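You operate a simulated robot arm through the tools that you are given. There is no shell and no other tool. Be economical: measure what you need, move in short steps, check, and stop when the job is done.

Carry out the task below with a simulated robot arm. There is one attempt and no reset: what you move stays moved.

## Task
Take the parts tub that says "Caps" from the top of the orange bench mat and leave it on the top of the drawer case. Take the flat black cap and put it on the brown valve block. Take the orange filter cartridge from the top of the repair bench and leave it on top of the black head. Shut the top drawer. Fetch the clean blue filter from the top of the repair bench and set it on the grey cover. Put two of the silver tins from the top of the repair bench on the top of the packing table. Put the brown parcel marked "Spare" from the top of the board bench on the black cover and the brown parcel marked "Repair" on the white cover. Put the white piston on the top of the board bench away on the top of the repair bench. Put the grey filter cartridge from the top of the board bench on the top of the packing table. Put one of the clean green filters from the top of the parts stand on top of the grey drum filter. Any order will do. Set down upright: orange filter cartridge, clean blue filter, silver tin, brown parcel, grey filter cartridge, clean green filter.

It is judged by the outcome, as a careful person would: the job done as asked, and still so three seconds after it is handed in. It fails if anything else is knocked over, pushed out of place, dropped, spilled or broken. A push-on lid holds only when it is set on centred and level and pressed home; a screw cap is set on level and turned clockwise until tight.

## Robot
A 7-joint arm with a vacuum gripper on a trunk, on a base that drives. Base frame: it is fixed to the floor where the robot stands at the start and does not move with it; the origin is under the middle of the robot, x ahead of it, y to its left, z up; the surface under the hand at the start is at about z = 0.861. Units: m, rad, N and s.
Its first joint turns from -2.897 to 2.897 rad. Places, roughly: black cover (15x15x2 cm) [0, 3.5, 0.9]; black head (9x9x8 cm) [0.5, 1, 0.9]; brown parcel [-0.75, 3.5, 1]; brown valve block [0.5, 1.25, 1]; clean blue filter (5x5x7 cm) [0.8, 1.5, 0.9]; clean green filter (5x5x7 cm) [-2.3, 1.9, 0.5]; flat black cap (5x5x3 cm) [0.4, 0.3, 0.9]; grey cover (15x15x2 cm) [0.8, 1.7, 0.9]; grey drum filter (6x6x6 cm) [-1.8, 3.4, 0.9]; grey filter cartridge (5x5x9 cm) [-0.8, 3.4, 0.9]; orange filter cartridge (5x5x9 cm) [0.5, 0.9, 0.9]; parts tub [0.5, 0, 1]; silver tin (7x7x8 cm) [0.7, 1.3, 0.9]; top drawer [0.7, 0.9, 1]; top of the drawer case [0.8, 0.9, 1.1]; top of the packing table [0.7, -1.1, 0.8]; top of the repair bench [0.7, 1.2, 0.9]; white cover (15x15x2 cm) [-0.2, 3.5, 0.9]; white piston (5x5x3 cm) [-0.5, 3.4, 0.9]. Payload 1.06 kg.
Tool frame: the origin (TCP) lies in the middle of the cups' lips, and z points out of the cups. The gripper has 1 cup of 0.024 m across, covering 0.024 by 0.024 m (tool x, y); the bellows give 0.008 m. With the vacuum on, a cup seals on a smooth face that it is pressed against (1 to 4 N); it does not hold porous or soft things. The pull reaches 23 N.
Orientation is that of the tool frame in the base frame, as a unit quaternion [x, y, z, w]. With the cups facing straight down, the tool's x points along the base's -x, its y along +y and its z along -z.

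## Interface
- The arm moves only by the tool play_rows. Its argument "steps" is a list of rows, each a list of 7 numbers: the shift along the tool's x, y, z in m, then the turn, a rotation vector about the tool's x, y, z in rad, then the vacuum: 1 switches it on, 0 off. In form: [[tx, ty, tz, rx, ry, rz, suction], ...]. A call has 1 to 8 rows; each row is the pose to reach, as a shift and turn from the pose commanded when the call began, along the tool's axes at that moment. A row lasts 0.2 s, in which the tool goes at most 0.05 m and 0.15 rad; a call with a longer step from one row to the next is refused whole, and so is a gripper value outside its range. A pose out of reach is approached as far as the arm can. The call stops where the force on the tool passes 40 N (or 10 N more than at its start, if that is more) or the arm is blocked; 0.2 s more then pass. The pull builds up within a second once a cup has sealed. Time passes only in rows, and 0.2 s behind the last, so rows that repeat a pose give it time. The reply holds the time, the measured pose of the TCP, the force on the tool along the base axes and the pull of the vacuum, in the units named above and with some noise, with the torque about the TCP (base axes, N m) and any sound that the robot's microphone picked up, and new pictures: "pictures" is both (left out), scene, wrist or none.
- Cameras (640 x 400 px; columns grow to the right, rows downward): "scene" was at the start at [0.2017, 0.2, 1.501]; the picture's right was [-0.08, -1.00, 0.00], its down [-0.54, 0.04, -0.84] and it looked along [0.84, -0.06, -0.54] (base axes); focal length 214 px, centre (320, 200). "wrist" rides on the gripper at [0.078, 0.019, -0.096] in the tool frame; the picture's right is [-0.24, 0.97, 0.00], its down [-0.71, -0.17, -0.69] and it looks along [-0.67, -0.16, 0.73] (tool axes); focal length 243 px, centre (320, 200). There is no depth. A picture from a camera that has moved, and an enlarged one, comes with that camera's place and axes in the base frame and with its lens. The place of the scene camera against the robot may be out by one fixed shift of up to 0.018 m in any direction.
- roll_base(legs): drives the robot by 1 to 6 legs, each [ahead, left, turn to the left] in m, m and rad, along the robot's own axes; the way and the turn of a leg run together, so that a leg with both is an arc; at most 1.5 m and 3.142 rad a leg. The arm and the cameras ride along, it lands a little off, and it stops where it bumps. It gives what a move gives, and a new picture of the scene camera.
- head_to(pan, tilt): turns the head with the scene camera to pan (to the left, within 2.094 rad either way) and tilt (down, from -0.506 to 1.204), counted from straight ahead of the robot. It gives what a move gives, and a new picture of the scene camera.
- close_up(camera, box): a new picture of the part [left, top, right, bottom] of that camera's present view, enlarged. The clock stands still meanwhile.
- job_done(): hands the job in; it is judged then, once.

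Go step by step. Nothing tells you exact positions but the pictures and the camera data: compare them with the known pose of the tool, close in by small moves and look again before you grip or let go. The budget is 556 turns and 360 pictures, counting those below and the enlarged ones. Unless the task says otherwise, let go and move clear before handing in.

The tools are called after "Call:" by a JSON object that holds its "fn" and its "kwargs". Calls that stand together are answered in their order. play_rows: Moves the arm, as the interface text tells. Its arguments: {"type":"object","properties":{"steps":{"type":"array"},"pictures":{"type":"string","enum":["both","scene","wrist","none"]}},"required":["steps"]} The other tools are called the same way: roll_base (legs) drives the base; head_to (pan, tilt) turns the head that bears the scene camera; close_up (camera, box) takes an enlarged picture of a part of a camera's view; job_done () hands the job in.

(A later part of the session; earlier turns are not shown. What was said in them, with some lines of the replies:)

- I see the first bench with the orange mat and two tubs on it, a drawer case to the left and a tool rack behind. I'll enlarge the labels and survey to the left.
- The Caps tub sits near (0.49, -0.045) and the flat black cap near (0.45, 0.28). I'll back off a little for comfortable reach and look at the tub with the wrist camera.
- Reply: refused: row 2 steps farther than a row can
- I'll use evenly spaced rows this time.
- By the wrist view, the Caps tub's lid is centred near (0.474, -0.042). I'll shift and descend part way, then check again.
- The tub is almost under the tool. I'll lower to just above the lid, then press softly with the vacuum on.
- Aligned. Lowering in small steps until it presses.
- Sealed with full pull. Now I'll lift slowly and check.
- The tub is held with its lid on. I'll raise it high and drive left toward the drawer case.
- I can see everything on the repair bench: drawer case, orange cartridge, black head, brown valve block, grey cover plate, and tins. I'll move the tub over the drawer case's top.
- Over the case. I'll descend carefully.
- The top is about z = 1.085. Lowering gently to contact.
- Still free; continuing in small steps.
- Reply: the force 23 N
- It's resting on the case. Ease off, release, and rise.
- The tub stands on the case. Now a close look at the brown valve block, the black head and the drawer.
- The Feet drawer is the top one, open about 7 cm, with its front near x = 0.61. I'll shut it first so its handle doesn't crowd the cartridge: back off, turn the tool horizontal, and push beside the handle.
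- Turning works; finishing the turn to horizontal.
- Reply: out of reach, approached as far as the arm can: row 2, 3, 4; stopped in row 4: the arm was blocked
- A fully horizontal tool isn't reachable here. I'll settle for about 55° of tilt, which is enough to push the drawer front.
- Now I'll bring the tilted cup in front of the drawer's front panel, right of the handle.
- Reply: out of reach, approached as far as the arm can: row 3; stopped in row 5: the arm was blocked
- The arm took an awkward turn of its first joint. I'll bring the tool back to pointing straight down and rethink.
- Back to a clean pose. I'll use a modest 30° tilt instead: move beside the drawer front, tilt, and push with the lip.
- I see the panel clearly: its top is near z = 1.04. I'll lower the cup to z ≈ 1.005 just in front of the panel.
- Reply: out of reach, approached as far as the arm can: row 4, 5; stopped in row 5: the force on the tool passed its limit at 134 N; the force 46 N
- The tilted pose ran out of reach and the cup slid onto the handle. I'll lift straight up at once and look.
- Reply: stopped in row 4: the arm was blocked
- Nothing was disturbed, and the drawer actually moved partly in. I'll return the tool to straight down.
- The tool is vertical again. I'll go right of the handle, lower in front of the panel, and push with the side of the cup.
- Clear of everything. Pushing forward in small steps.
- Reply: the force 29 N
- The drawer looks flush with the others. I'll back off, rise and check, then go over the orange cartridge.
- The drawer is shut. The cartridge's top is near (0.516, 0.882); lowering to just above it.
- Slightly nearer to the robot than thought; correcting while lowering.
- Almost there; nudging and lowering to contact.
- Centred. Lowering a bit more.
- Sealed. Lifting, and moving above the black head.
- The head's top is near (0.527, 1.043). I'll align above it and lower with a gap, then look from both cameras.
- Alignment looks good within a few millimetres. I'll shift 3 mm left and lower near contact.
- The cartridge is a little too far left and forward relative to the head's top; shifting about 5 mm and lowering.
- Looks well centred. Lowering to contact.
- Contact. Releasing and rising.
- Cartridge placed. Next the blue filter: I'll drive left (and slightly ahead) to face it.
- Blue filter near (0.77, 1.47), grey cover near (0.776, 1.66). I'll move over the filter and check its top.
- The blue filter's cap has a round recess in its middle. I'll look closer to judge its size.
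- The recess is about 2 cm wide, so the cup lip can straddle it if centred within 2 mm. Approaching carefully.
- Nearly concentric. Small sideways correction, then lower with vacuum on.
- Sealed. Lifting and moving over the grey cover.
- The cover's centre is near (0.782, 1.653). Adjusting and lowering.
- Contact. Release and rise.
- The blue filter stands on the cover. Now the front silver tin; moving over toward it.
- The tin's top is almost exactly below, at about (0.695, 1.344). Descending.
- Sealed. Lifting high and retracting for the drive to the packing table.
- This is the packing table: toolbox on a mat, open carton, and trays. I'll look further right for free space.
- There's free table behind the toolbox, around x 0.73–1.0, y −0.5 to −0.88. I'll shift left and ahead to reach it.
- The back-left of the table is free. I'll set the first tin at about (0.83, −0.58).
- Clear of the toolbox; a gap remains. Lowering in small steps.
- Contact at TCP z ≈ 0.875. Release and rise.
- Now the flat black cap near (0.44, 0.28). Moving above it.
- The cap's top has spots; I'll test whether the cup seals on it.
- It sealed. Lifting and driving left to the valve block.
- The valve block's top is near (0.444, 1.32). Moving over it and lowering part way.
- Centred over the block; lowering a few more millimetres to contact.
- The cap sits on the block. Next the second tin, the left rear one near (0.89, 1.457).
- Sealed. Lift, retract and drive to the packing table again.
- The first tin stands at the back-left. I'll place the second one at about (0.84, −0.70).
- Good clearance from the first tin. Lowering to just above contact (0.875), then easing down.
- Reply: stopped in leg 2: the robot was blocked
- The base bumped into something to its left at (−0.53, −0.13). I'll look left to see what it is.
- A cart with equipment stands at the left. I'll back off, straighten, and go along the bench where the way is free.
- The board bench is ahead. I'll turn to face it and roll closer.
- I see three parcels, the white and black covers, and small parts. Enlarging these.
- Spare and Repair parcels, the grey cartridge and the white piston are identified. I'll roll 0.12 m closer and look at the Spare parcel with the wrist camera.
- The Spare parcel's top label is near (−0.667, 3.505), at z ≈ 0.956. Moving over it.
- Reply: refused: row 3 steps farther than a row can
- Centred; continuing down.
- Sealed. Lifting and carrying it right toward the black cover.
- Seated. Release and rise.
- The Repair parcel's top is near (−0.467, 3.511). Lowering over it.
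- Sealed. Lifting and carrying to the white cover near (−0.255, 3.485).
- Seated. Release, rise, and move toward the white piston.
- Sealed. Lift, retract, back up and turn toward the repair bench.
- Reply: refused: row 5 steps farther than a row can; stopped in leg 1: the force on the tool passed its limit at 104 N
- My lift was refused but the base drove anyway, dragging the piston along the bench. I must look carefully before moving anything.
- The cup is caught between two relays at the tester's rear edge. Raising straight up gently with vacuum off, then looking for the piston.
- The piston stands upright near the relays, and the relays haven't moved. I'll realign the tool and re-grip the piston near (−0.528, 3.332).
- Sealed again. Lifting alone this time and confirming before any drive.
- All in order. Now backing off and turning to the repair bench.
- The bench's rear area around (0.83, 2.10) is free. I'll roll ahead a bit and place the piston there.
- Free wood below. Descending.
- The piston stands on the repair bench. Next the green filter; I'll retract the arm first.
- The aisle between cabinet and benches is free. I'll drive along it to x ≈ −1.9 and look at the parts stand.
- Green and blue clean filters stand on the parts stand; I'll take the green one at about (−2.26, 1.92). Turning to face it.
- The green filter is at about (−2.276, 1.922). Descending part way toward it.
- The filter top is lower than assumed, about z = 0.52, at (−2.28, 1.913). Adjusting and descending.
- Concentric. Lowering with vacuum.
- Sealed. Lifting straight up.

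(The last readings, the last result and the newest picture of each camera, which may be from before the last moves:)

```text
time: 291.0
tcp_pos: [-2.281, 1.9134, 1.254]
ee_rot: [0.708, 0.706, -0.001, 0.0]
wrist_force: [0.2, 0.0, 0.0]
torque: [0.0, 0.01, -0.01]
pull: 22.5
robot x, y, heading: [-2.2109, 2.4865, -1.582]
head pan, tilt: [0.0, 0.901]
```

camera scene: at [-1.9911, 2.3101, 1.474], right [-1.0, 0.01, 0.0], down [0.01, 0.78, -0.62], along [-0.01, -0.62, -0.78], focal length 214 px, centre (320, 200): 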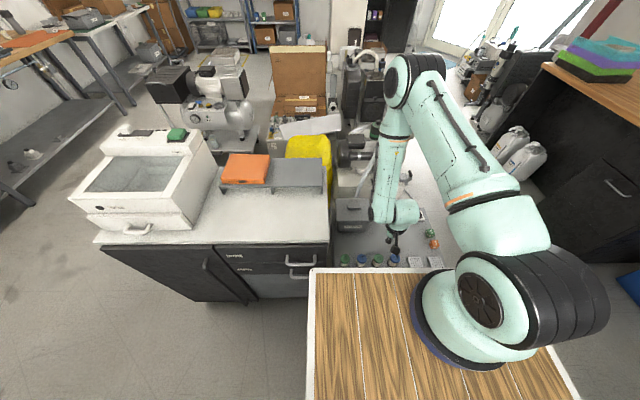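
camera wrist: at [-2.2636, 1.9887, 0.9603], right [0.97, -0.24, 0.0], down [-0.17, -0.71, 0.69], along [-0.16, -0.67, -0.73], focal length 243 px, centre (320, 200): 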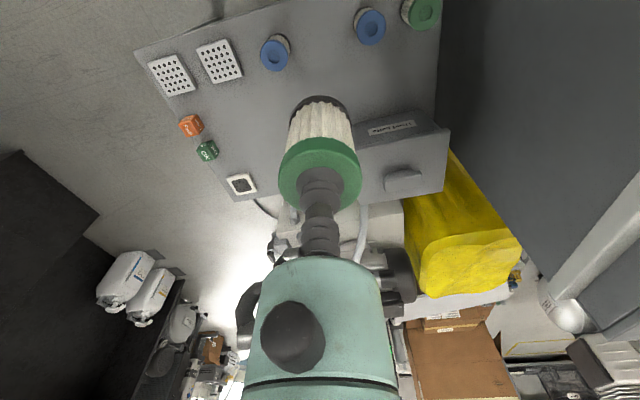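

Call:
{"fn": "roll_base", "kwargs": {"legs": [[0, 0.3, 0], [0, 0, 3.14]]}}

Call:
{"fn": "head_to", "kwargs": {"pan": 0.0, "tilt": 0.65}}

```text
time: 300.4
tcp_pos: [-1.8584, 3.0677, 1.2544]
ee_rot: [0.715, -0.699, 0.0, 0.0]
wrist_force: [0.4, 0.0, -0.9]
torque: [-0.02, -0.03, -0.03]
pull: 22.7
robot x, y, heading: [-1.9109, 2.4892, 1.586]
head pan, tilt: [0.0, 0.901]
camera scene: at [-2.1114, 2.6567, 1.474], right [1.0, 0.02, 0.0], down [0.01, -0.78, -0.62], along [-0.01, 0.62, -0.78], focal length 214 px, centre (320, 200)
```

scene: 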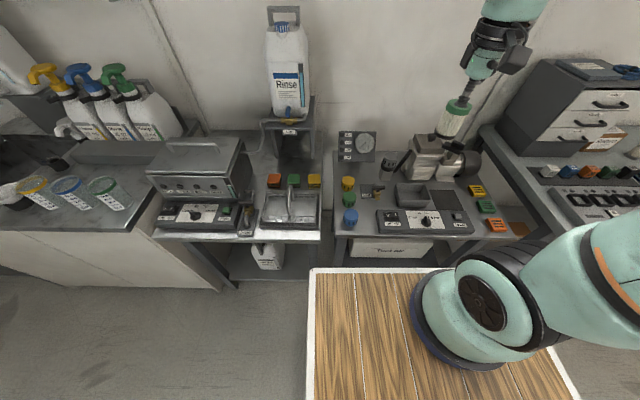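

```text
time: 301.2
tcp_pos: [-1.859, 3.0684, 1.254]
ee_rot: [0.715, -0.699, 0.0, -0.001]
wrist_force: [-0.6, -0.1, -0.4]
torque: [-0.02, -0.01, -0.02]
pull: 22.6
robot x, y, heading: [-1.9082, 2.4912, 1.587]
head pan, tilt: [0.0, 0.649]
camera scene: at [-2.1116, 2.668, 1.4945], right [1.0, 0.02, 0.0], down [0.01, -0.61, -0.8], along [-0.01, 0.8, -0.61], focal length 214 px, centre (320, 200)
```

scene: 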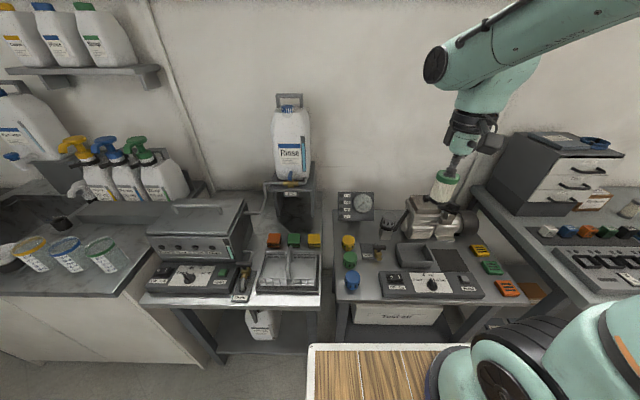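

Call:
{"fn": "close_up", "kwargs": {"camera": "scene", "box": [330, 180, 450, 270]}}

```text
4.44 times, centred on (390, 225) of scene
camera zoom: at [-2.1116, 2.668, 1.4945], right [1.0, 0.02, 0.0], down [0.01, -0.61, -0.8], along [-0.01, 0.8, -0.61], focal length 953 px, centre (9, 89)
```

zoom: 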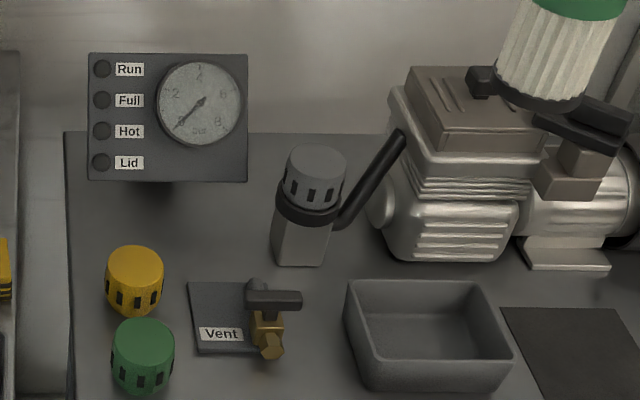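

The grey drum filter sits in a holder post near (−1.86, 3.27). Looking with the wrist camera from here.

Call:
{"fn": "play_rows", "kwargs": {"steps": [[-0.03, 0, 0, 0, 0, 0, 1], [-0.06, 0, 0, 0, 0, 0, 1]], "pictures": "wrist"}}

```text
time: 301.8
tcp_pos: [-1.8616, 3.1277, 1.2514]
ee_rot: [0.715, -0.699, -0.001, -0.001]
wrist_force: [0.0, 0.1, -0.2]
torque: [0.02, -0.02, -0.02]
pull: 23.0
robot x, y, heading: [-1.9082, 2.484, 1.594]
head pan, tilt: [0.0, 0.649]
camera wrist: at [-1.8787, 3.0484, 1.3481], right [-0.98, 0.21, 0.0], down [0.15, 0.71, 0.69], along [0.15, 0.67, -0.73], focal length 243 px, centre (320, 200)
```

wrist: 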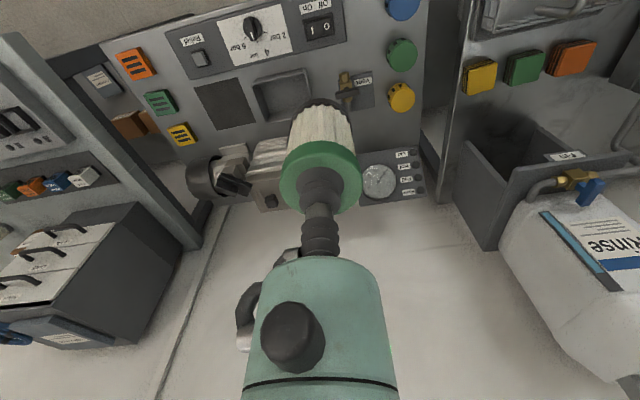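

The held filter hides the target. I'll step left to see the drum filter.

Call:
{"fn": "play_rows", "kwargs": {"steps": [[0, 0.04, 0, 0, 0, 0, 1], [0, 0.08, 0, 0, 0, 0, 1], [0, 0.11, 0, 0, 0, 0, 1]], "pictures": "wrist"}}

Call:
{"fn": "close_up", "kwargs": {"camera": "wrist", "box": [190, 90, 350, 190]}}

```text
time: 302.6
tcp_pos: [-1.9714, 3.1256, 1.255]
ee_rot: [0.716, -0.699, -0.001, 0.0]
wrist_force: [0.2, -0.3, -0.6]
torque: [-0.03, 0.0, -0.06]
pull: 22.6
robot x, y, heading: [-1.9128, 2.4878, 1.59]
head pan, tilt: [0.0, 0.649]
camera wrist: at [-1.9894, 3.0469, 1.3507], right [-0.98, 0.21, 0.0], down [0.15, 0.71, 0.69], along [0.15, 0.67, -0.73], focal length 243 px, centre (320, 200)
```

wrist: 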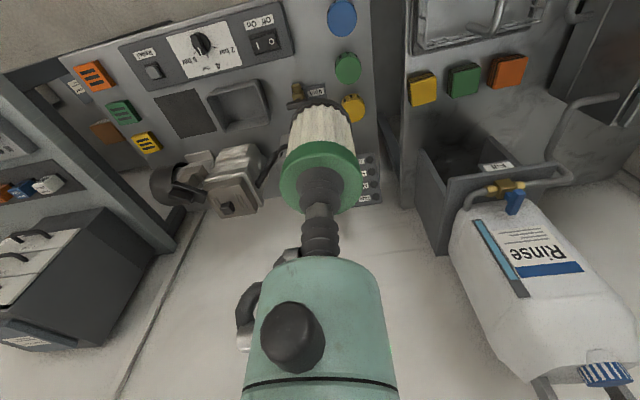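

```text
4.00 times, centred on (270, 140) of wrist
camera zoom: at [-1.9894, 3.0469, 1.3507], right [-0.98, 0.21, 0.0], down [0.15, 0.71, 0.69], along [0.15, 0.67, -0.73], focal length 970 px, centre (520, 440)
```

zoom: 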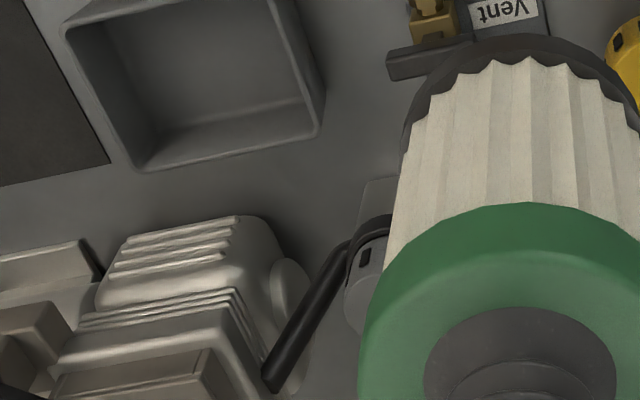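

Call:
{"fn": "play_rows", "kwargs": {"steps": [[0, 0.04, 0, 0, 0, 0, 1], [0, 0.08, 0, 0, 0, 0, 1], [0, 0.09, 0, 0, 0, 0, 1]], "pictures": "none"}}

Call:
{"fn": "close_up", "kwargs": {"camera": "wrist", "box": [150, 80, 310, 200]}}

```text
time: 303.4
tcp_pos: [-2.0594, 3.1241, 1.2546]
ee_rot: [0.716, -0.698, 0.0, -0.001]
wrist_force: [0.9, -0.1, -0.9]
torque: [0.04, 0.0, -0.01]
pull: 22.7
robot x, y, heading: [-1.9085, 2.4868, 1.587]
head pan, tilt: [0.0, 0.649]
```

```text
3.33 times, centred on (230, 140) of wrist
camera zoom: at [-2.0772, 3.0453, 1.3508], right [-0.98, 0.21, 0.0], down [0.15, 0.71, 0.69], along [0.15, 0.67, -0.73], focal length 809 px, centre (620, 400)
```

zoom: 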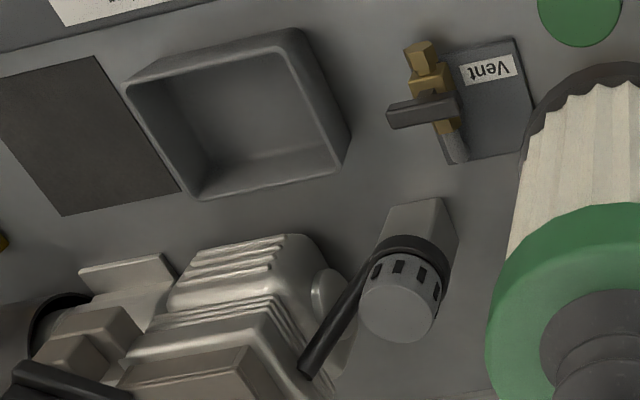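

The drum filter's top is about 6 cm wide near (−1.835, 3.365, 0.86). I'll roll 8 cm ahead, then move above it.

Call:
{"fn": "roll_base", "kwargs": {"legs": [[0.08, 0, -0.016]]}}

```text
time: 304.5
tcp_pos: [-2.0488, 3.2077, 1.2531]
ee_rot: [0.71, -0.705, -0.002, -0.001]
wrist_force: [0.1, -0.4, -0.2]
torque: [0.03, 0.02, 0.0]
pull: 22.5
robot x, y, heading: [-1.913, 2.5637, 1.572]
head pan, tilt: [0.0, 0.649]
camera scene: at [-2.1093, 2.7516, 1.4945], right [1.0, 0.0, 0.0], down [0.0, -0.6, -0.8], along [0.0, 0.8, -0.6], focal length 214 px, centre (320, 200)
```

scene: 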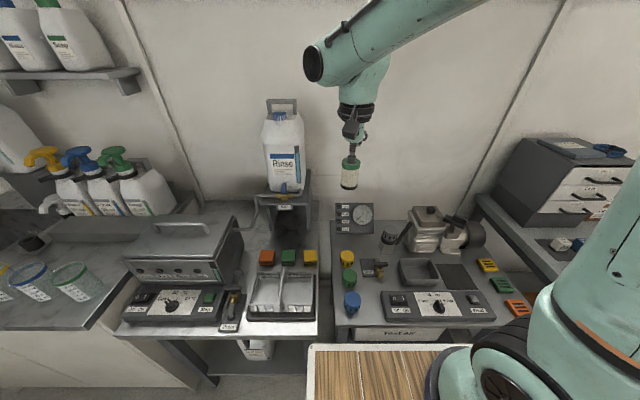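

Call:
{"fn": "play_rows", "kwargs": {"steps": [[-0.025, -0.036, 0, 0, 0, 0, 1], [-0.05, -0.072, 0, 0, 0, 0, 1], [-0.075, -0.108, 0, 0, 0, 0, 1], [-0.1, -0.144, 0, 0, 0, 0, 1], [-0.125, -0.18, 0, 0, 0, 0, 1], [-0.15, -0.214, 0, 0, 0, 0, 1], [-0.15, -0.214, 0.05, 0, 0, 0, 1], [-0.15, -0.214, 0.1, 0, 0, 0, 1]], "pictures": "both"}}

Call:
{"fn": "close_up", "kwargs": {"camera": "scene", "box": [340, 160, 460, 270]}}

```text
time: 306.3
tcp_pos: [-1.8376, 3.3591, 1.1511]
ee_rot: [0.709, -0.705, -0.001, -0.002]
wrist_force: [0.2, -0.3, -1.0]
torque: [0.02, 0.0, 0.01]
pull: 23.3
robot x, y, heading: [-1.9147, 2.5654, 1.567]
head pan, tilt: [0.0, 0.649]
camera scene: at [-2.1092, 2.7511, 1.4946], right [1.0, 0.0, 0.0], down [0.0, -0.6, -0.8], along [0.0, 0.8, -0.6], focal length 214 px, centre (320, 200)
camera wrist: at [-1.856, 3.2809, 1.2483], right [-0.97, 0.23, 0.0], down [0.17, 0.71, 0.69], along [0.16, 0.67, -0.73], focal length 243 px, centre (320, 200)
```

scene: 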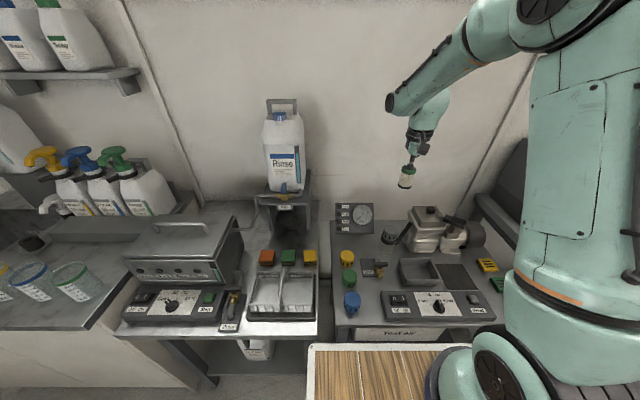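
wrist: 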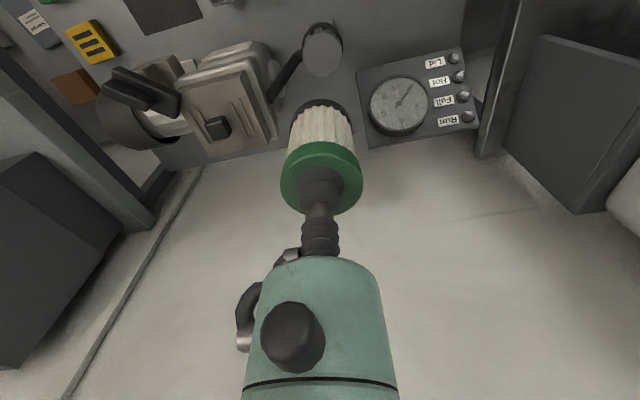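

```text
3.64 times, centred on (400, 215) of scene
camera zoom: at [-2.1092, 2.7511, 1.4946], right [1.0, 0.0, 0.0], down [0.0, -0.6, -0.8], along [0.0, 0.8, -0.6], focal length 780 px, centre (29, 146)
```

zoom: 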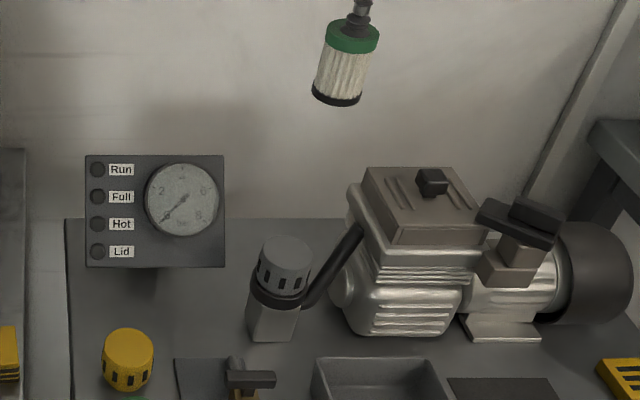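

Aligned with the drum filter to a few mm. Lowering to a safe gap.

Call:
{"fn": "play_rows", "kwargs": {"steps": [[0.002, 0.003, 0.045, 0, 0, 0, 1], [0.002, 0.003, 0.09, 0, 0, 0, 1], [0.002, 0.003, 0.13, 0, 0, 0, 1]], "pictures": "wrist"}}

Call:
{"fn": "close_up", "kwargs": {"camera": "scene", "box": [340, 170, 460, 270]}}

```text
time: 307.1
tcp_pos: [-1.8394, 3.3578, 1.0223]
ee_rot: [0.71, -0.704, -0.001, 0.0]
wrist_force: [0.4, 0.5, -0.6]
torque: [0.01, 0.01, 0.0]
pull: 23.0
robot x, y, heading: [-1.9113, 2.5666, 1.573]
head pan, tilt: [0.0, 0.649]
camera wrist: at [-1.8599, 3.2788, 1.119], right [-0.97, 0.23, 0.0], down [0.17, 0.71, 0.69], along [0.16, 0.67, -0.73], focal length 243 px, centre (320, 200)
```

wrist: 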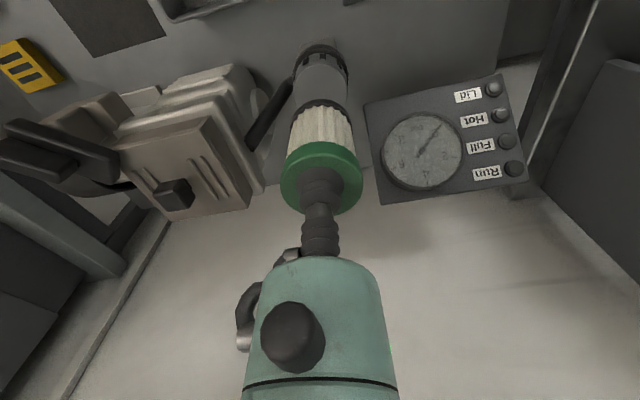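

```text
4.00 times, centred on (400, 220) of scene
camera zoom: at [-2.1092, 2.7512, 1.4946], right [1.0, 0.0, 0.0], down [0.0, -0.6, -0.8], along [0.0, 0.8, -0.6], focal length 858 px, centre (0, 120)
```

zoom: 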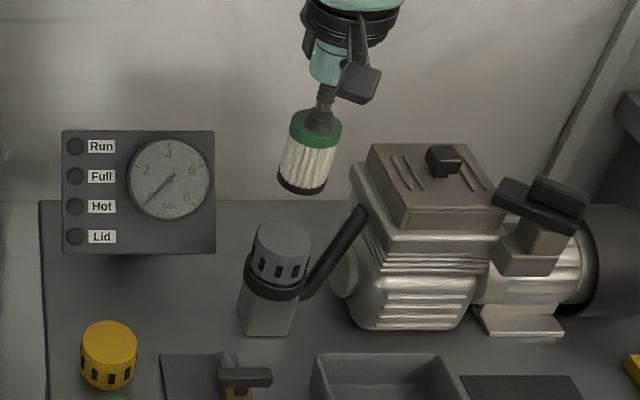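

Call:
{"fn": "play_rows", "kwargs": {"steps": [[-0.002, 0, 0.03, 0, 0, 0, 1], [-0.004, 0, 0.06, 0, 0, 0, 1]], "pictures": "wrist"}}

Call:
{"fn": "close_up", "kwargs": {"camera": "scene", "box": [350, 200, 430, 260]}}

```text
time: 307.7
tcp_pos: [-1.8393, 3.3619, 0.9639]
ee_rot: [0.71, -0.704, -0.001, -0.001]
wrist_force: [-0.7, -0.2, -0.4]
torque: [-0.01, -0.02, 0.04]
pull: 23.4
robot x, y, heading: [-1.9123, 2.5675, 1.57]
head pan, tilt: [0.0, 0.649]
camera wrist: at [-1.8592, 3.283, 1.0596], right [-0.97, 0.23, 0.0], down [0.17, 0.71, 0.69], along [0.16, 0.67, -0.73], focal length 243 px, centre (320, 200)
```

wrist: 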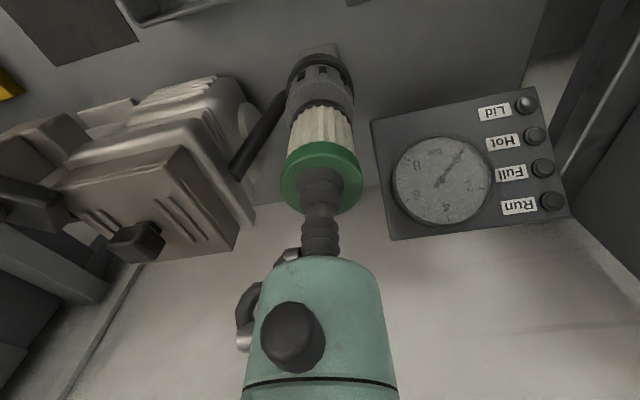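

```text
6.67 times, centred on (390, 230) of scene
camera zoom: at [-2.1093, 2.7512, 1.4946], right [1.0, 0.0, 0.0], down [0.0, -0.6, -0.8], along [0.0, 0.8, -0.6], focal length 1430 px, centre (-147, 0)
```

zoom: 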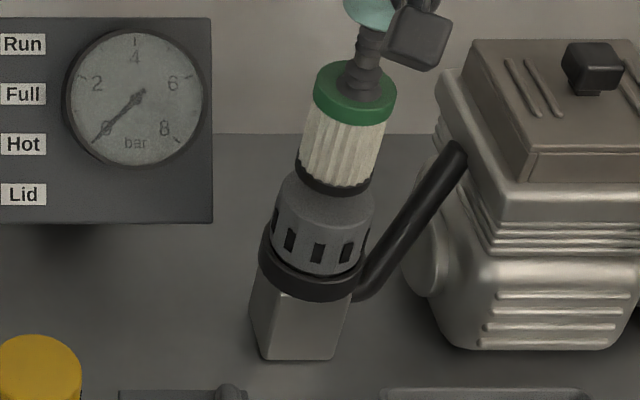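

Well aligned. Lowering in small steps to contact.

Call:
{"fn": "play_rows", "kwargs": {"steps": [[0, 0, 0.005, 0, 0, 0, 1], [0, 0, 0.01, 0, 0, 0, 1]], "pictures": "none"}}

Call:
{"fn": "close_up", "kwargs": {"camera": "scene", "box": [370, 200, 418, 236]}}

```text
time: 308.3
tcp_pos: [-1.8404, 3.3612, 0.9527]
ee_rot: [0.711, -0.704, -0.001, -0.001]
wrist_force: [-0.1, 0.0, 0.1]
torque: [0.0, 0.03, -0.01]
pull: 23.0
robot x, y, heading: [-1.9145, 2.569, 1.574]
head pan, tilt: [0.0, 0.649]
```

```text
11.11 times, centred on (394, 218) of scene
camera zoom: at [-2.1093, 2.7515, 1.4945], right [1.0, 0.0, 0.0], down [0.0, -0.6, -0.8], along [0.0, 0.8, -0.6], focal length 2383 px, centre (-502, 0)
```

zoom: 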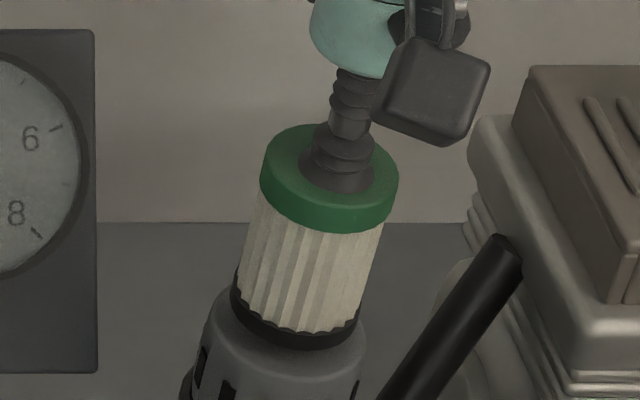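

Call:
{"fn": "play_rows", "kwargs": {"steps": [[0, 0.002, 0.004, 0, 0, 0, 1], [0, 0.002, 0.006, 0, 0, 0, 1]], "pictures": "none"}}

```text
time: 308.9
tcp_pos: [-1.8413, 3.3619, 0.9484]
ee_rot: [0.71, -0.704, -0.001, -0.001]
wrist_force: [-0.1, -0.5, -0.9]
torque: [-0.01, 0.01, 0.0]
pull: 23.0
robot x, y, heading: [-1.913, 2.5683, 1.573]
head pan, tilt: [0.0, 0.649]
```

Call:
{"fn": "play_rows", "kwargs": {"steps": [[0, 0, 0.002, 0, 0, 0, 1], [0, 0, 0.004, 0, 0, 0, 1]], "pictures": "none"}}

Call:
{"fn": "close_up", "kwargs": {"camera": "scene", "box": [370, 210, 418, 246]}}

```text
time: 309.5
tcp_pos: [-1.8416, 3.361, 0.9455]
ee_rot: [0.71, -0.704, 0.0, -0.001]
wrist_force: [0.2, -0.1, 1.7]
torque: [-0.02, 0.02, -0.01]
pull: 22.9
robot x, y, heading: [-1.9147, 2.5677, 1.575]
head pan, tilt: [0.0, 0.649]
```

```text
11.11 times, centred on (394, 228) of scene
camera zoom: at [-2.1093, 2.7515, 1.4945], right [1.0, 0.0, 0.0], down [0.0, -0.6, -0.8], along [0.0, 0.8, -0.6], focal length 2383 px, centre (-502, -111)
```

zoom: 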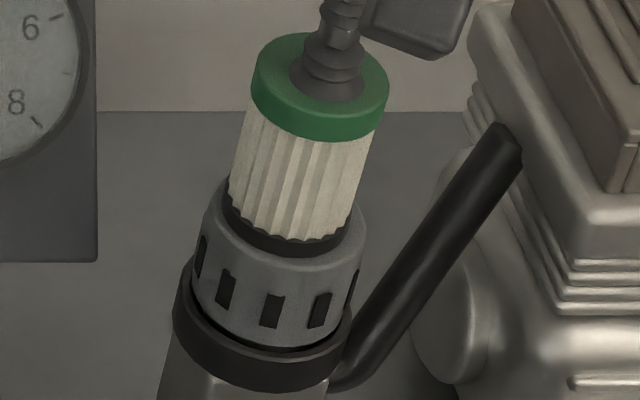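

Call:
{"fn": "play_rows", "kwargs": {"steps": [[0, 0, 0.001, 0, 0, 0, 1], [0, 0, 0.002, 0, 0, 0, 1]], "pictures": "none"}}

```text
time: 310.1
tcp_pos: [-1.8404, 3.3605, 0.944]
ee_rot: [0.71, -0.704, -0.001, -0.002]
wrist_force: [-0.4, -0.4, 15.7]
torque: [-0.02, 0.04, 0.0]
pull: 23.0
robot x, y, heading: [-1.9122, 2.5679, 1.572]
head pan, tilt: [0.0, 0.649]
```

Seated firmly and centred. Release and rise.

Call:
{"fn": "play_rows", "kwargs": {"steps": [[0, 0, -0.0015, 0, 0, 0, 0], [0, 0, -0.0015, 0, 0, 0, 0], [0, 0, -0.0015, 0, 0, 0, 0], [0, 0, -0.01, 0, 0, 0, 0], [0, 0, -0.05, 0, 0, 0, 0], [0, 0, -0.1, 0, 0, 0, 0], [0, 0, -0.15, 0, 0, 0, 0], [0, 0, -0.2, 0, 0, 0, 0]], "pictures": "none"}}

Call:
{"fn": "close_up", "kwargs": {"camera": "scene", "box": [350, 190, 430, 250]}}

```text
time: 311.9
tcp_pos: [-1.8397, 3.3602, 1.1425]
ee_rot: [0.71, -0.705, -0.001, 0.0]
wrist_force: [-0.6, -0.5, -0.6]
torque: [-0.04, 0.0, 0.05]
pull: 0.0
robot x, y, heading: [-1.9134, 2.5673, 1.574]
head pan, tilt: [0.0, 0.649]
```

```text
6.67 times, centred on (390, 220) of scene
camera zoom: at [-2.1093, 2.752, 1.4945], right [1.0, 0.0, 0.0], down [0.0, -0.6, -0.8], along [0.0, 0.8, -0.6], focal length 1430 px, centre (-147, 67)
```

zoom: 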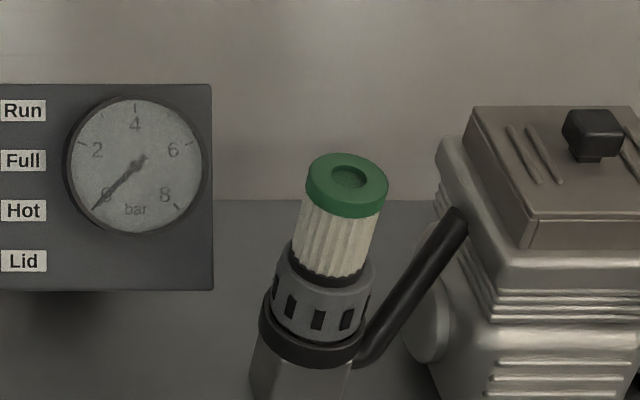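

Placed well. Now retract the arm before driving right to the grey cartridge.

Call:
{"fn": "play_rows", "kwargs": {"steps": [[0.03, 0, -0.03, 0, 0, 0, 0], [0.065, 0, -0.06, 0, 0, 0, 0], [0.1, 0, -0.09, 0, 0, 0, 0], [0.135, 0, -0.12, 0, 0, 0, 0], [0.17, 0, -0.15, 0, 0, 0, 0], [0.205, 0, -0.16, 0, 0, 0, 0], [0.24, 0, -0.16, 0, 0, 0, 0]], "pictures": "none"}}

```text
time: 313.5
tcp_pos: [-1.8385, 3.1213, 1.3]
ee_rot: [0.71, -0.704, 0.0, 0.0]
wrist_force: [-0.6, 0.3, -0.3]
torque: [-0.04, 0.0, -0.03]
pull: 0.0
robot x, y, heading: [-1.9139, 2.5703, 1.569]
head pan, tilt: [0.0, 0.649]
```

Call:
{"fn": "roll_base", "kwargs": {"legs": [[-0.05, 0, 0], [0, -1.2, 0], [0.1, 0, 0]]}}

```text
time: 320.8
tcp_pos: [-0.6613, 3.1736, 1.3004]
ee_rot: [0.712, -0.702, -0.001, 0.0]
wrist_force: [0.3, 0.1, 0.6]
torque: [0.03, -0.01, -0.03]
pull: 0.0
robot x, y, heading: [-0.7281, 2.6209, 1.578]
head pan, tilt: [0.0, 0.649]
camera scene: at [-0.9293, 2.8027, 1.4945], right [1.0, 0.0, 0.0], down [0.0, -0.6, -0.8], along [0.0, 0.8, -0.6], focal length 214 px, centre (320, 200)
```

scene: 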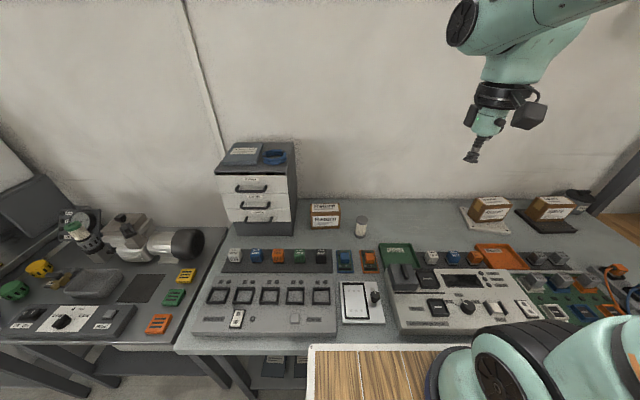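

Call:
{"fn": "play_rows", "kwargs": {"steps": [[-0.032, 0.015, 0.026, 0, 0, 0, 0], [-0.063, 0.03, 0.051, 0, 0, 0, 0], [-0.095, 0.046, 0.077, 0, 0, 0, 0], [-0.127, 0.061, 0.103, 0, 0, 0, 0], [-0.159, 0.076, 0.129, 0, 0, 0, 0], [-0.19, 0.092, 0.154, 0, 0, 0, 0], [-0.222, 0.107, 0.18, 0, 0, 0, 0]], "pictures": "wrist"}}

```text
time: 322.4
tcp_pos: [-0.7673, 3.3973, 1.1212]
ee_rot: [0.712, -0.702, -0.002, -0.001]
wrist_force: [0.4, -0.2, 0.8]
torque: [-0.02, 0.02, 0.0]
pull: 0.2
robot x, y, heading: [-0.7339, 2.6205, 1.574]
head pan, tilt: [0.0, 0.649]
camera wrist: at [-0.7867, 3.3175, 1.2184], right [-0.97, 0.22, 0.0], down [0.16, 0.71, 0.69], along [0.15, 0.67, -0.73], focal length 243 px, centre (320, 200)
```

wrist: 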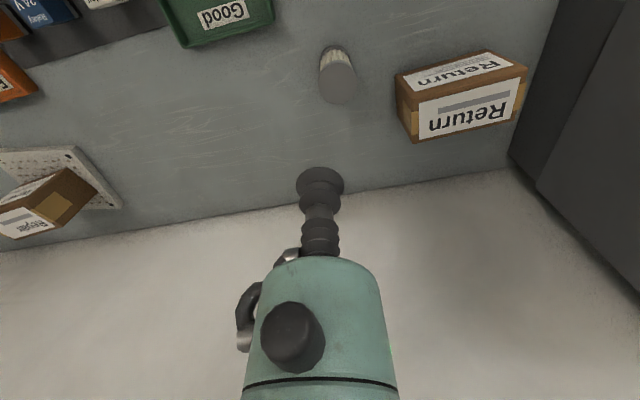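

Call:
{"fn": "play_rows", "kwargs": {"steps": [[-0.006, 0.01, 0.04, 0, 0, 0, 0], [-0.012, 0.019, 0.08, 0, 0, 0, 0], [-0.012, 0.02, 0.12, 0, 0, 0, 0], [-0.012, 0.02, 0.15, 0, 0, 0, 0]], "pictures": "wrist"}}

```text
time: 323.4
tcp_pos: [-0.7889, 3.4051, 0.9708]
ee_rot: [0.712, -0.703, -0.001, -0.001]
wrist_force: [0.3, -0.2, 0.8]
torque: [0.04, -0.04, 0.01]
pull: 0.0
robot x, y, heading: [-0.7272, 2.6241, 1.577]
head pan, tilt: [0.0, 0.649]
camera wrist: at [-0.8077, 3.327, 1.0677], right [-0.97, 0.22, 0.0], down [0.16, 0.71, 0.69], along [0.15, 0.67, -0.73], focal length 243 px, centre (320, 200)
```

wrist: 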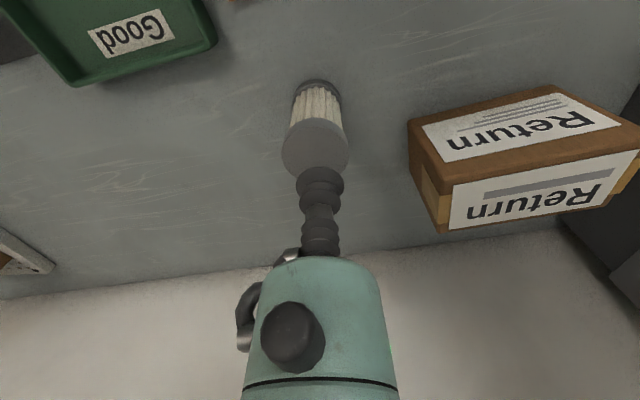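

Call:
{"fn": "play_rows", "kwargs": {"steps": [[0, 0, 0.015, 0, 0, 0, 1], [0, 0, 0.025, 0, 0, 0, 1], [0, 0, 0.03, 0, 0, 0, 1], [0, 0, 0.03, 0, 0, 0, 1]], "pictures": "wrist"}}

```text
time: 324.4
tcp_pos: [-0.7908, 3.4061, 0.9416]
ee_rot: [0.712, -0.702, -0.001, -0.001]
wrist_force: [-0.7, -0.8, 0.6]
torque: [0.0, 0.02, 0.02]
pull: 0.0
robot x, y, heading: [-0.7346, 2.6173, 1.572]
head pan, tilt: [0.0, 0.649]
camera wrist: at [-0.8091, 3.3278, 1.0377], right [-0.97, 0.22, 0.0], down [0.16, 0.71, 0.69], along [0.15, 0.67, -0.73], focal length 243 px, centre (320, 200)
```

wrist: 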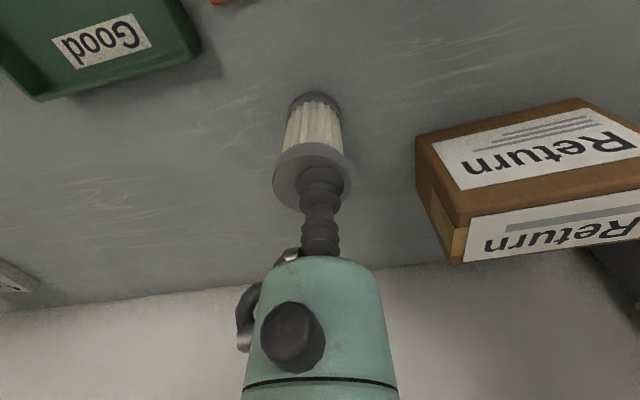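

Call:
{"fn": "play_rows", "kwargs": {"steps": [[0, -0.003, 0.003, 0, 0, 0, 1], [0, -0.003, 0.006, 0, 0, 0, 1], [0, -0.003, 0.006, 0, 0, 0, 1]], "pictures": "none"}}

```text
time: 325.1
tcp_pos: [-0.7864, 3.4048, 0.9364]
ee_rot: [0.711, -0.703, -0.001, -0.001]
wrist_force: [-0.7, -0.8, -0.7]
torque: [-0.02, -0.02, -0.01]
pull: 23.1
robot x, y, heading: [-0.732, 2.6176, 1.574]
head pan, tilt: [0.0, 0.649]
```

Sealed. Lift, in an even path.

Call:
{"fn": "play_rows", "kwargs": {"steps": [[0, 0, -0.03, 0, 0, 0, 1], [0, 0, -0.075, 0, 0, 0, 1], [0, 0, -0.12, 0, 0, 0, 1], [0, 0, -0.165, 0, 0, 0, 1], [0.025, 0, -0.205, 0, 0, 0, 1], [0.05, 0, -0.245, 0, 0, 0, 1], [0.075, 0, -0.285, 0, 0, 0, 1], [0.1, 0, -0.325, 0, 0, 0, 1]], "pictures": "wrist"}}

```text
time: 326.9
tcp_pos: [-0.7891, 3.3045, 1.2605]
ee_rot: [0.711, -0.704, 0.0, -0.001]
wrist_force: [0.1, -0.2, -1.0]
torque: [-0.08, 0.01, -0.01]
pull: 23.0
robot x, y, heading: [-0.7296, 2.6198, 1.58]
head pan, tilt: [0.0, 0.649]
camera wrist: at [-0.8065, 3.2259, 1.3576], right [-0.97, 0.22, 0.0], down [0.16, 0.71, 0.69], along [0.15, 0.67, -0.73], focal length 243 px, centre (320, 200)
```

wrist: 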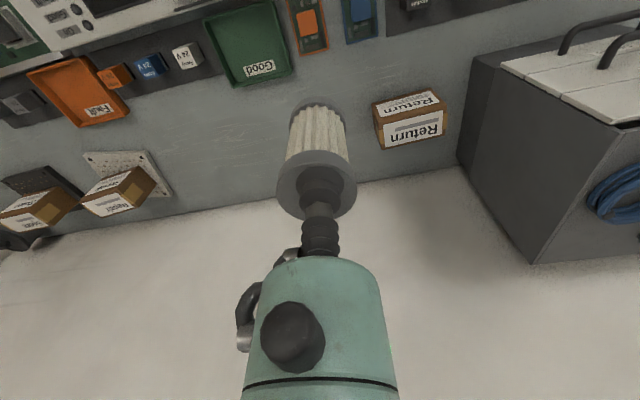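

Call:
{"fn": "play_rows", "kwargs": {"steps": [[0.04, 0, -0.015, 0, 0, 0, 1], [0.08, 0, -0.03, 0, 0, 0, 1], [0.12, 0, -0.04, 0, 0, 0, 1]], "pictures": "none"}}

```text
time: 327.8
tcp_pos: [-0.7858, 3.1861, 1.3005]
ee_rot: [0.711, -0.703, 0.0, -0.001]
wrist_force: [0.1, -0.7, -1.4]
torque: [-0.04, -0.01, -0.02]
pull: 22.8
robot x, y, heading: [-0.7336, 2.6217, 1.578]
head pan, tilt: [0.0, 0.649]
```

Call:
{"fn": "roll_base", "kwargs": {"legs": [[-0.1, 0, 0], [0, -0.58, 0], [-0.55, 0, 0], [0, 0, -1.578]]}}

```text
time: 338.5
tcp_pos: [0.4419, 2.0291, 1.3015]
ee_rot: [-0.008, 1.0, 0.0, 0.001]
wrist_force: [0.0, 0.6, -1.0]
torque: [-0.02, 0.02, 0.01]
pull: 23.0
robot x, y, heading: [-0.122, 1.9751, 0.009]
head pan, tilt: [0.0, 0.649]
camera scene: at [0.0743, 2.1812, 1.4945], right [0.01, -1.0, 0.0], down [-0.6, -0.01, -0.8], along [0.8, 0.01, -0.6], focal length 214 px, centre (320, 200)
```

scene: 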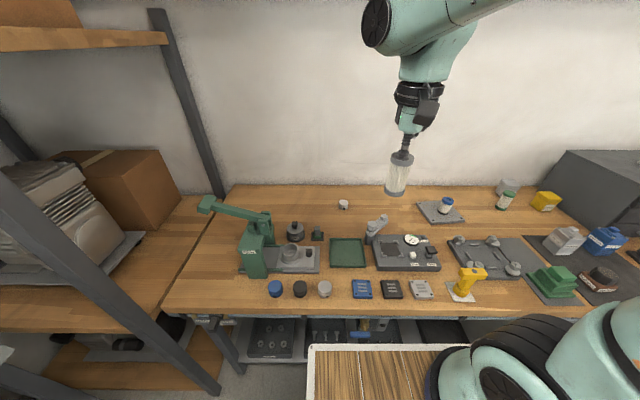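

Call:
{"fn": "roll_base", "kwargs": {"legs": [[0, -1.4, -0.009], [0, -1.32, 0]]}}

```text
time: 351.8
tcp_pos: [0.4744, -0.7025, 1.3016]
ee_rot: [-0.007, 1.0, 0.0, 0.001]
wrist_force: [0.1, -0.8, -0.7]
torque: [0.01, -0.02, 0.02]
pull: 23.2
robot x, y, heading: [-0.0865, -0.7578, 0.007]
head pan, tilt: [0.0, 0.649]
camera scene: at [0.1072, -0.551, 1.4945], right [0.01, -1.0, 0.0], down [-0.6, 0.0, -0.8], along [0.8, 0.01, -0.6], focal length 214 px, centre (320, 200)
```

scene: 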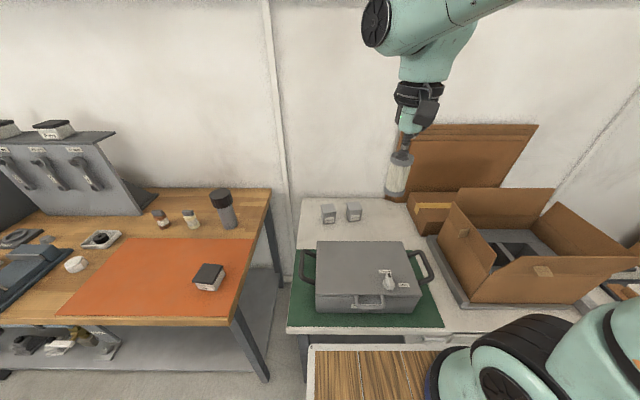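

Both tins stand fine. The cartridge goes beside them at about (0.82, −0.81).

Call:
{"fn": "play_rows", "kwargs": {"steps": [[-0.043, -0.014, 0, 0, 0, 0, 1], [-0.086, -0.028, 0, 0, 0, 0, 1], [-0.129, -0.042, 0, 0, 0, 0, 1], [-0.172, -0.056, 0, 0, 0, 0, 1], [-0.215, -0.071, 0, 0, 0, 0, 1], [-0.258, -0.085, 0, 0, 0, 0, 1], [-0.301, -0.099, 0, 0, 0, 0, 1], [-0.344, -0.113, 0, 0, 0, 0, 1]], "pictures": "wrist"}}

```text
time: 353.6
tcp_pos: [0.8199, -0.8127, 1.3039]
ee_rot: [-0.006, 1.0, -0.001, 0.002]
wrist_force: [-0.6, 0.6, -0.4]
torque: [0.0, -0.05, -0.01]
pull: 23.0
robot x, y, heading: [-0.0914, -0.7603, 0.006]
head pan, tilt: [0.0, 0.649]
camera wrist: at [0.7404, -0.7968, 1.4003], right [0.22, 0.98, 0.0], down [0.71, -0.16, 0.69], along [0.67, -0.15, -0.73], focal length 243 px, centre (320, 200)
```

wrist: 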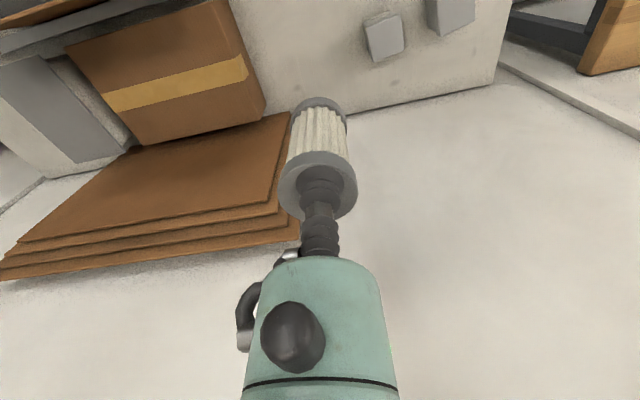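

Call:
{"fn": "play_rows", "kwargs": {"steps": [[0, 0.005, 0.048, 0, 0, 0, 1], [0, 0.005, 0.096, 0, 0, 0, 1], [0, 0.005, 0.144, 0, 0, 0, 1], [0, 0.005, 0.192, 0, 0, 0, 1], [0, 0.005, 0.24, 0, 0, 0, 1], [0, 0.005, 0.288, 0, 0, 0, 1], [0, 0.005, 0.336, 0, 0, 0, 1], [0, 0.005, 0.37, 0, 0, 0, 1]], "pictures": "wrist"}}

```text
time: 355.4
tcp_pos: [0.8192, -0.8043, 0.9298]
ee_rot: [-0.006, 1.0, -0.001, 0.0]
wrist_force: [0.4, -1.5, -0.3]
torque: [0.02, 0.01, -0.04]
pull: 23.2
robot x, y, heading: [-0.0892, -0.7554, 0.004]
head pan, tilt: [0.0, 0.649]
camera wrist: at [0.7403, -0.788, 1.0261], right [0.22, 0.98, 0.0], down [0.71, -0.16, 0.69], along [0.67, -0.15, -0.73], focal length 243 px, centre (320, 200)
```

wrist: 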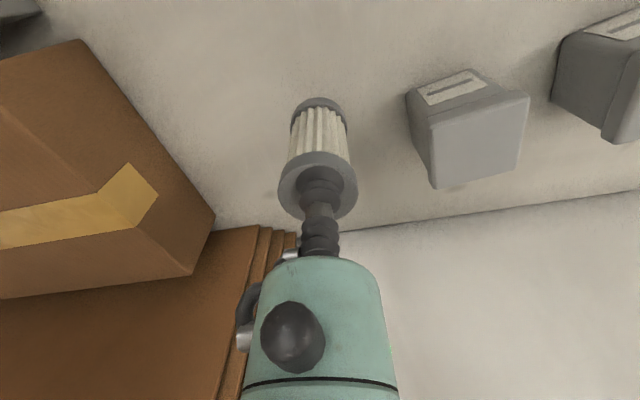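

Call:
{"fn": "play_rows", "kwargs": {"steps": [[0, 0, 0.02, 0, 0, 0, 1], [0, 0, 0.038, 0, 0, 0, 1], [0, 0, 0.042, 0, 0, 0, 1]], "pictures": "none"}}

```text
time: 356.2
tcp_pos: [0.821, -0.8058, 0.8904]
ee_rot: [-0.007, 1.0, 0.0, 0.001]
wrist_force: [0.4, -0.8, -1.4]
torque: [0.01, -0.02, 0.01]
pull: 22.9
robot x, y, heading: [-0.0908, -0.7596, 0.004]
head pan, tilt: [0.0, 0.649]
```

Call:
{"fn": "play_rows", "kwargs": {"steps": [[0, 0, 0.003, 0, 0, 0, 1], [0, 0, 0.006, 0, 0, 0, 1]], "pictures": "none"}}

```text
time: 356.8
tcp_pos: [0.821, -0.8073, 0.8848]
ee_rot: [-0.007, 1.0, 0.0, 0.002]
wrist_force: [-2.4, 0.9, 13.9]
torque: [-0.01, 0.05, 0.01]
pull: 22.6
robot x, y, heading: [-0.0874, -0.7581, 0.007]
head pan, tilt: [0.0, 0.649]
```

Contact. Release and rise.

Call:
{"fn": "play_rows", "kwargs": {"steps": [[0, 0, -0.002, 0, 0, 0, 0], [0, 0, -0.002, 0, 0, 0, 0], [0, 0, -0.002, 0, 0, 0, 0], [0, 0, -0.01, 0, 0, 0, 0], [0, 0, -0.05, 0, 0, 0, 0], [0, 0, -0.1, 0, 0, 0, 0], [0, 0, -0.15, 0, 0, 0, 0], [0, 0, -0.2, 0, 0, 0, 0]], "pictures": "both"}}

```text
time: 358.6
tcp_pos: [0.82, -0.805, 1.0837]
ee_rot: [-0.007, 1.0, -0.001, 0.002]
wrist_force: [-0.2, -1.1, -0.7]
torque: [0.02, 0.04, -0.01]
pull: 0.1
robot x, y, heading: [-0.0895, -0.758, 0.007]
head pan, tilt: [0.0, 0.649]
camera scene: at [0.1077, -0.551, 1.4945], right [0.01, -1.0, 0.0], down [-0.6, 0.0, -0.8], along [0.8, 0.01, -0.6], focal length 214 px, centre (320, 200)
camera wrist: at [0.741, -0.7875, 1.1798], right [0.22, 0.98, 0.0], down [0.71, -0.16, 0.69], along [0.67, -0.15, -0.73], focal length 243 px, centre (320, 200)
```

scene: 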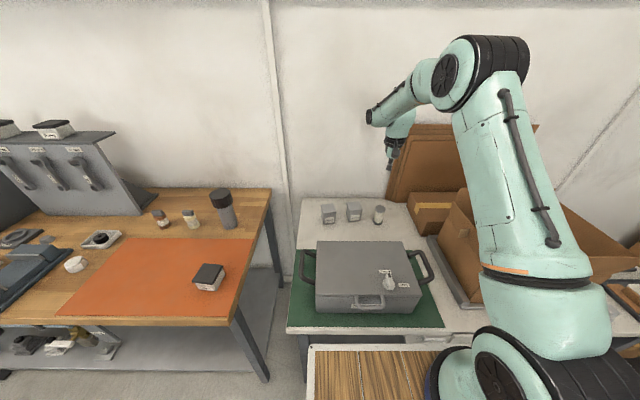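
wrist: 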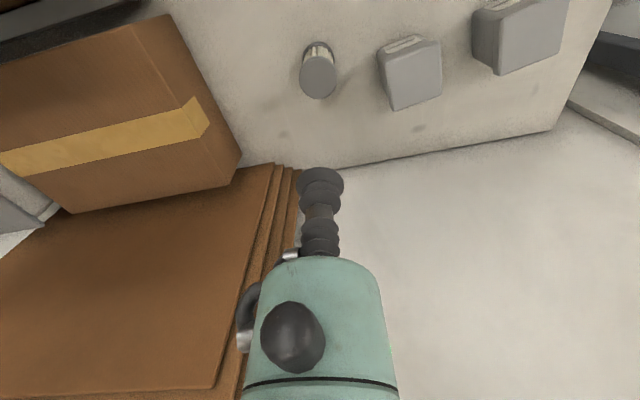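

Everything asked for is in place, and the tool is free and clear of the table. Handing in.

Call:
{"fn": "job_done", "kwargs": {}}

```text
The job is handed in.
```

I did every part of the task, and the job is handed in. Two things went wrong on the way:
- **Piston:** I dragged it a few centimetres across the board bench before lifting it. It stayed upright, and nothing around it had moved.
- **Cart:** The base bumped a cart once. I saw nothing knocked over, but I didn't check the cart closely.
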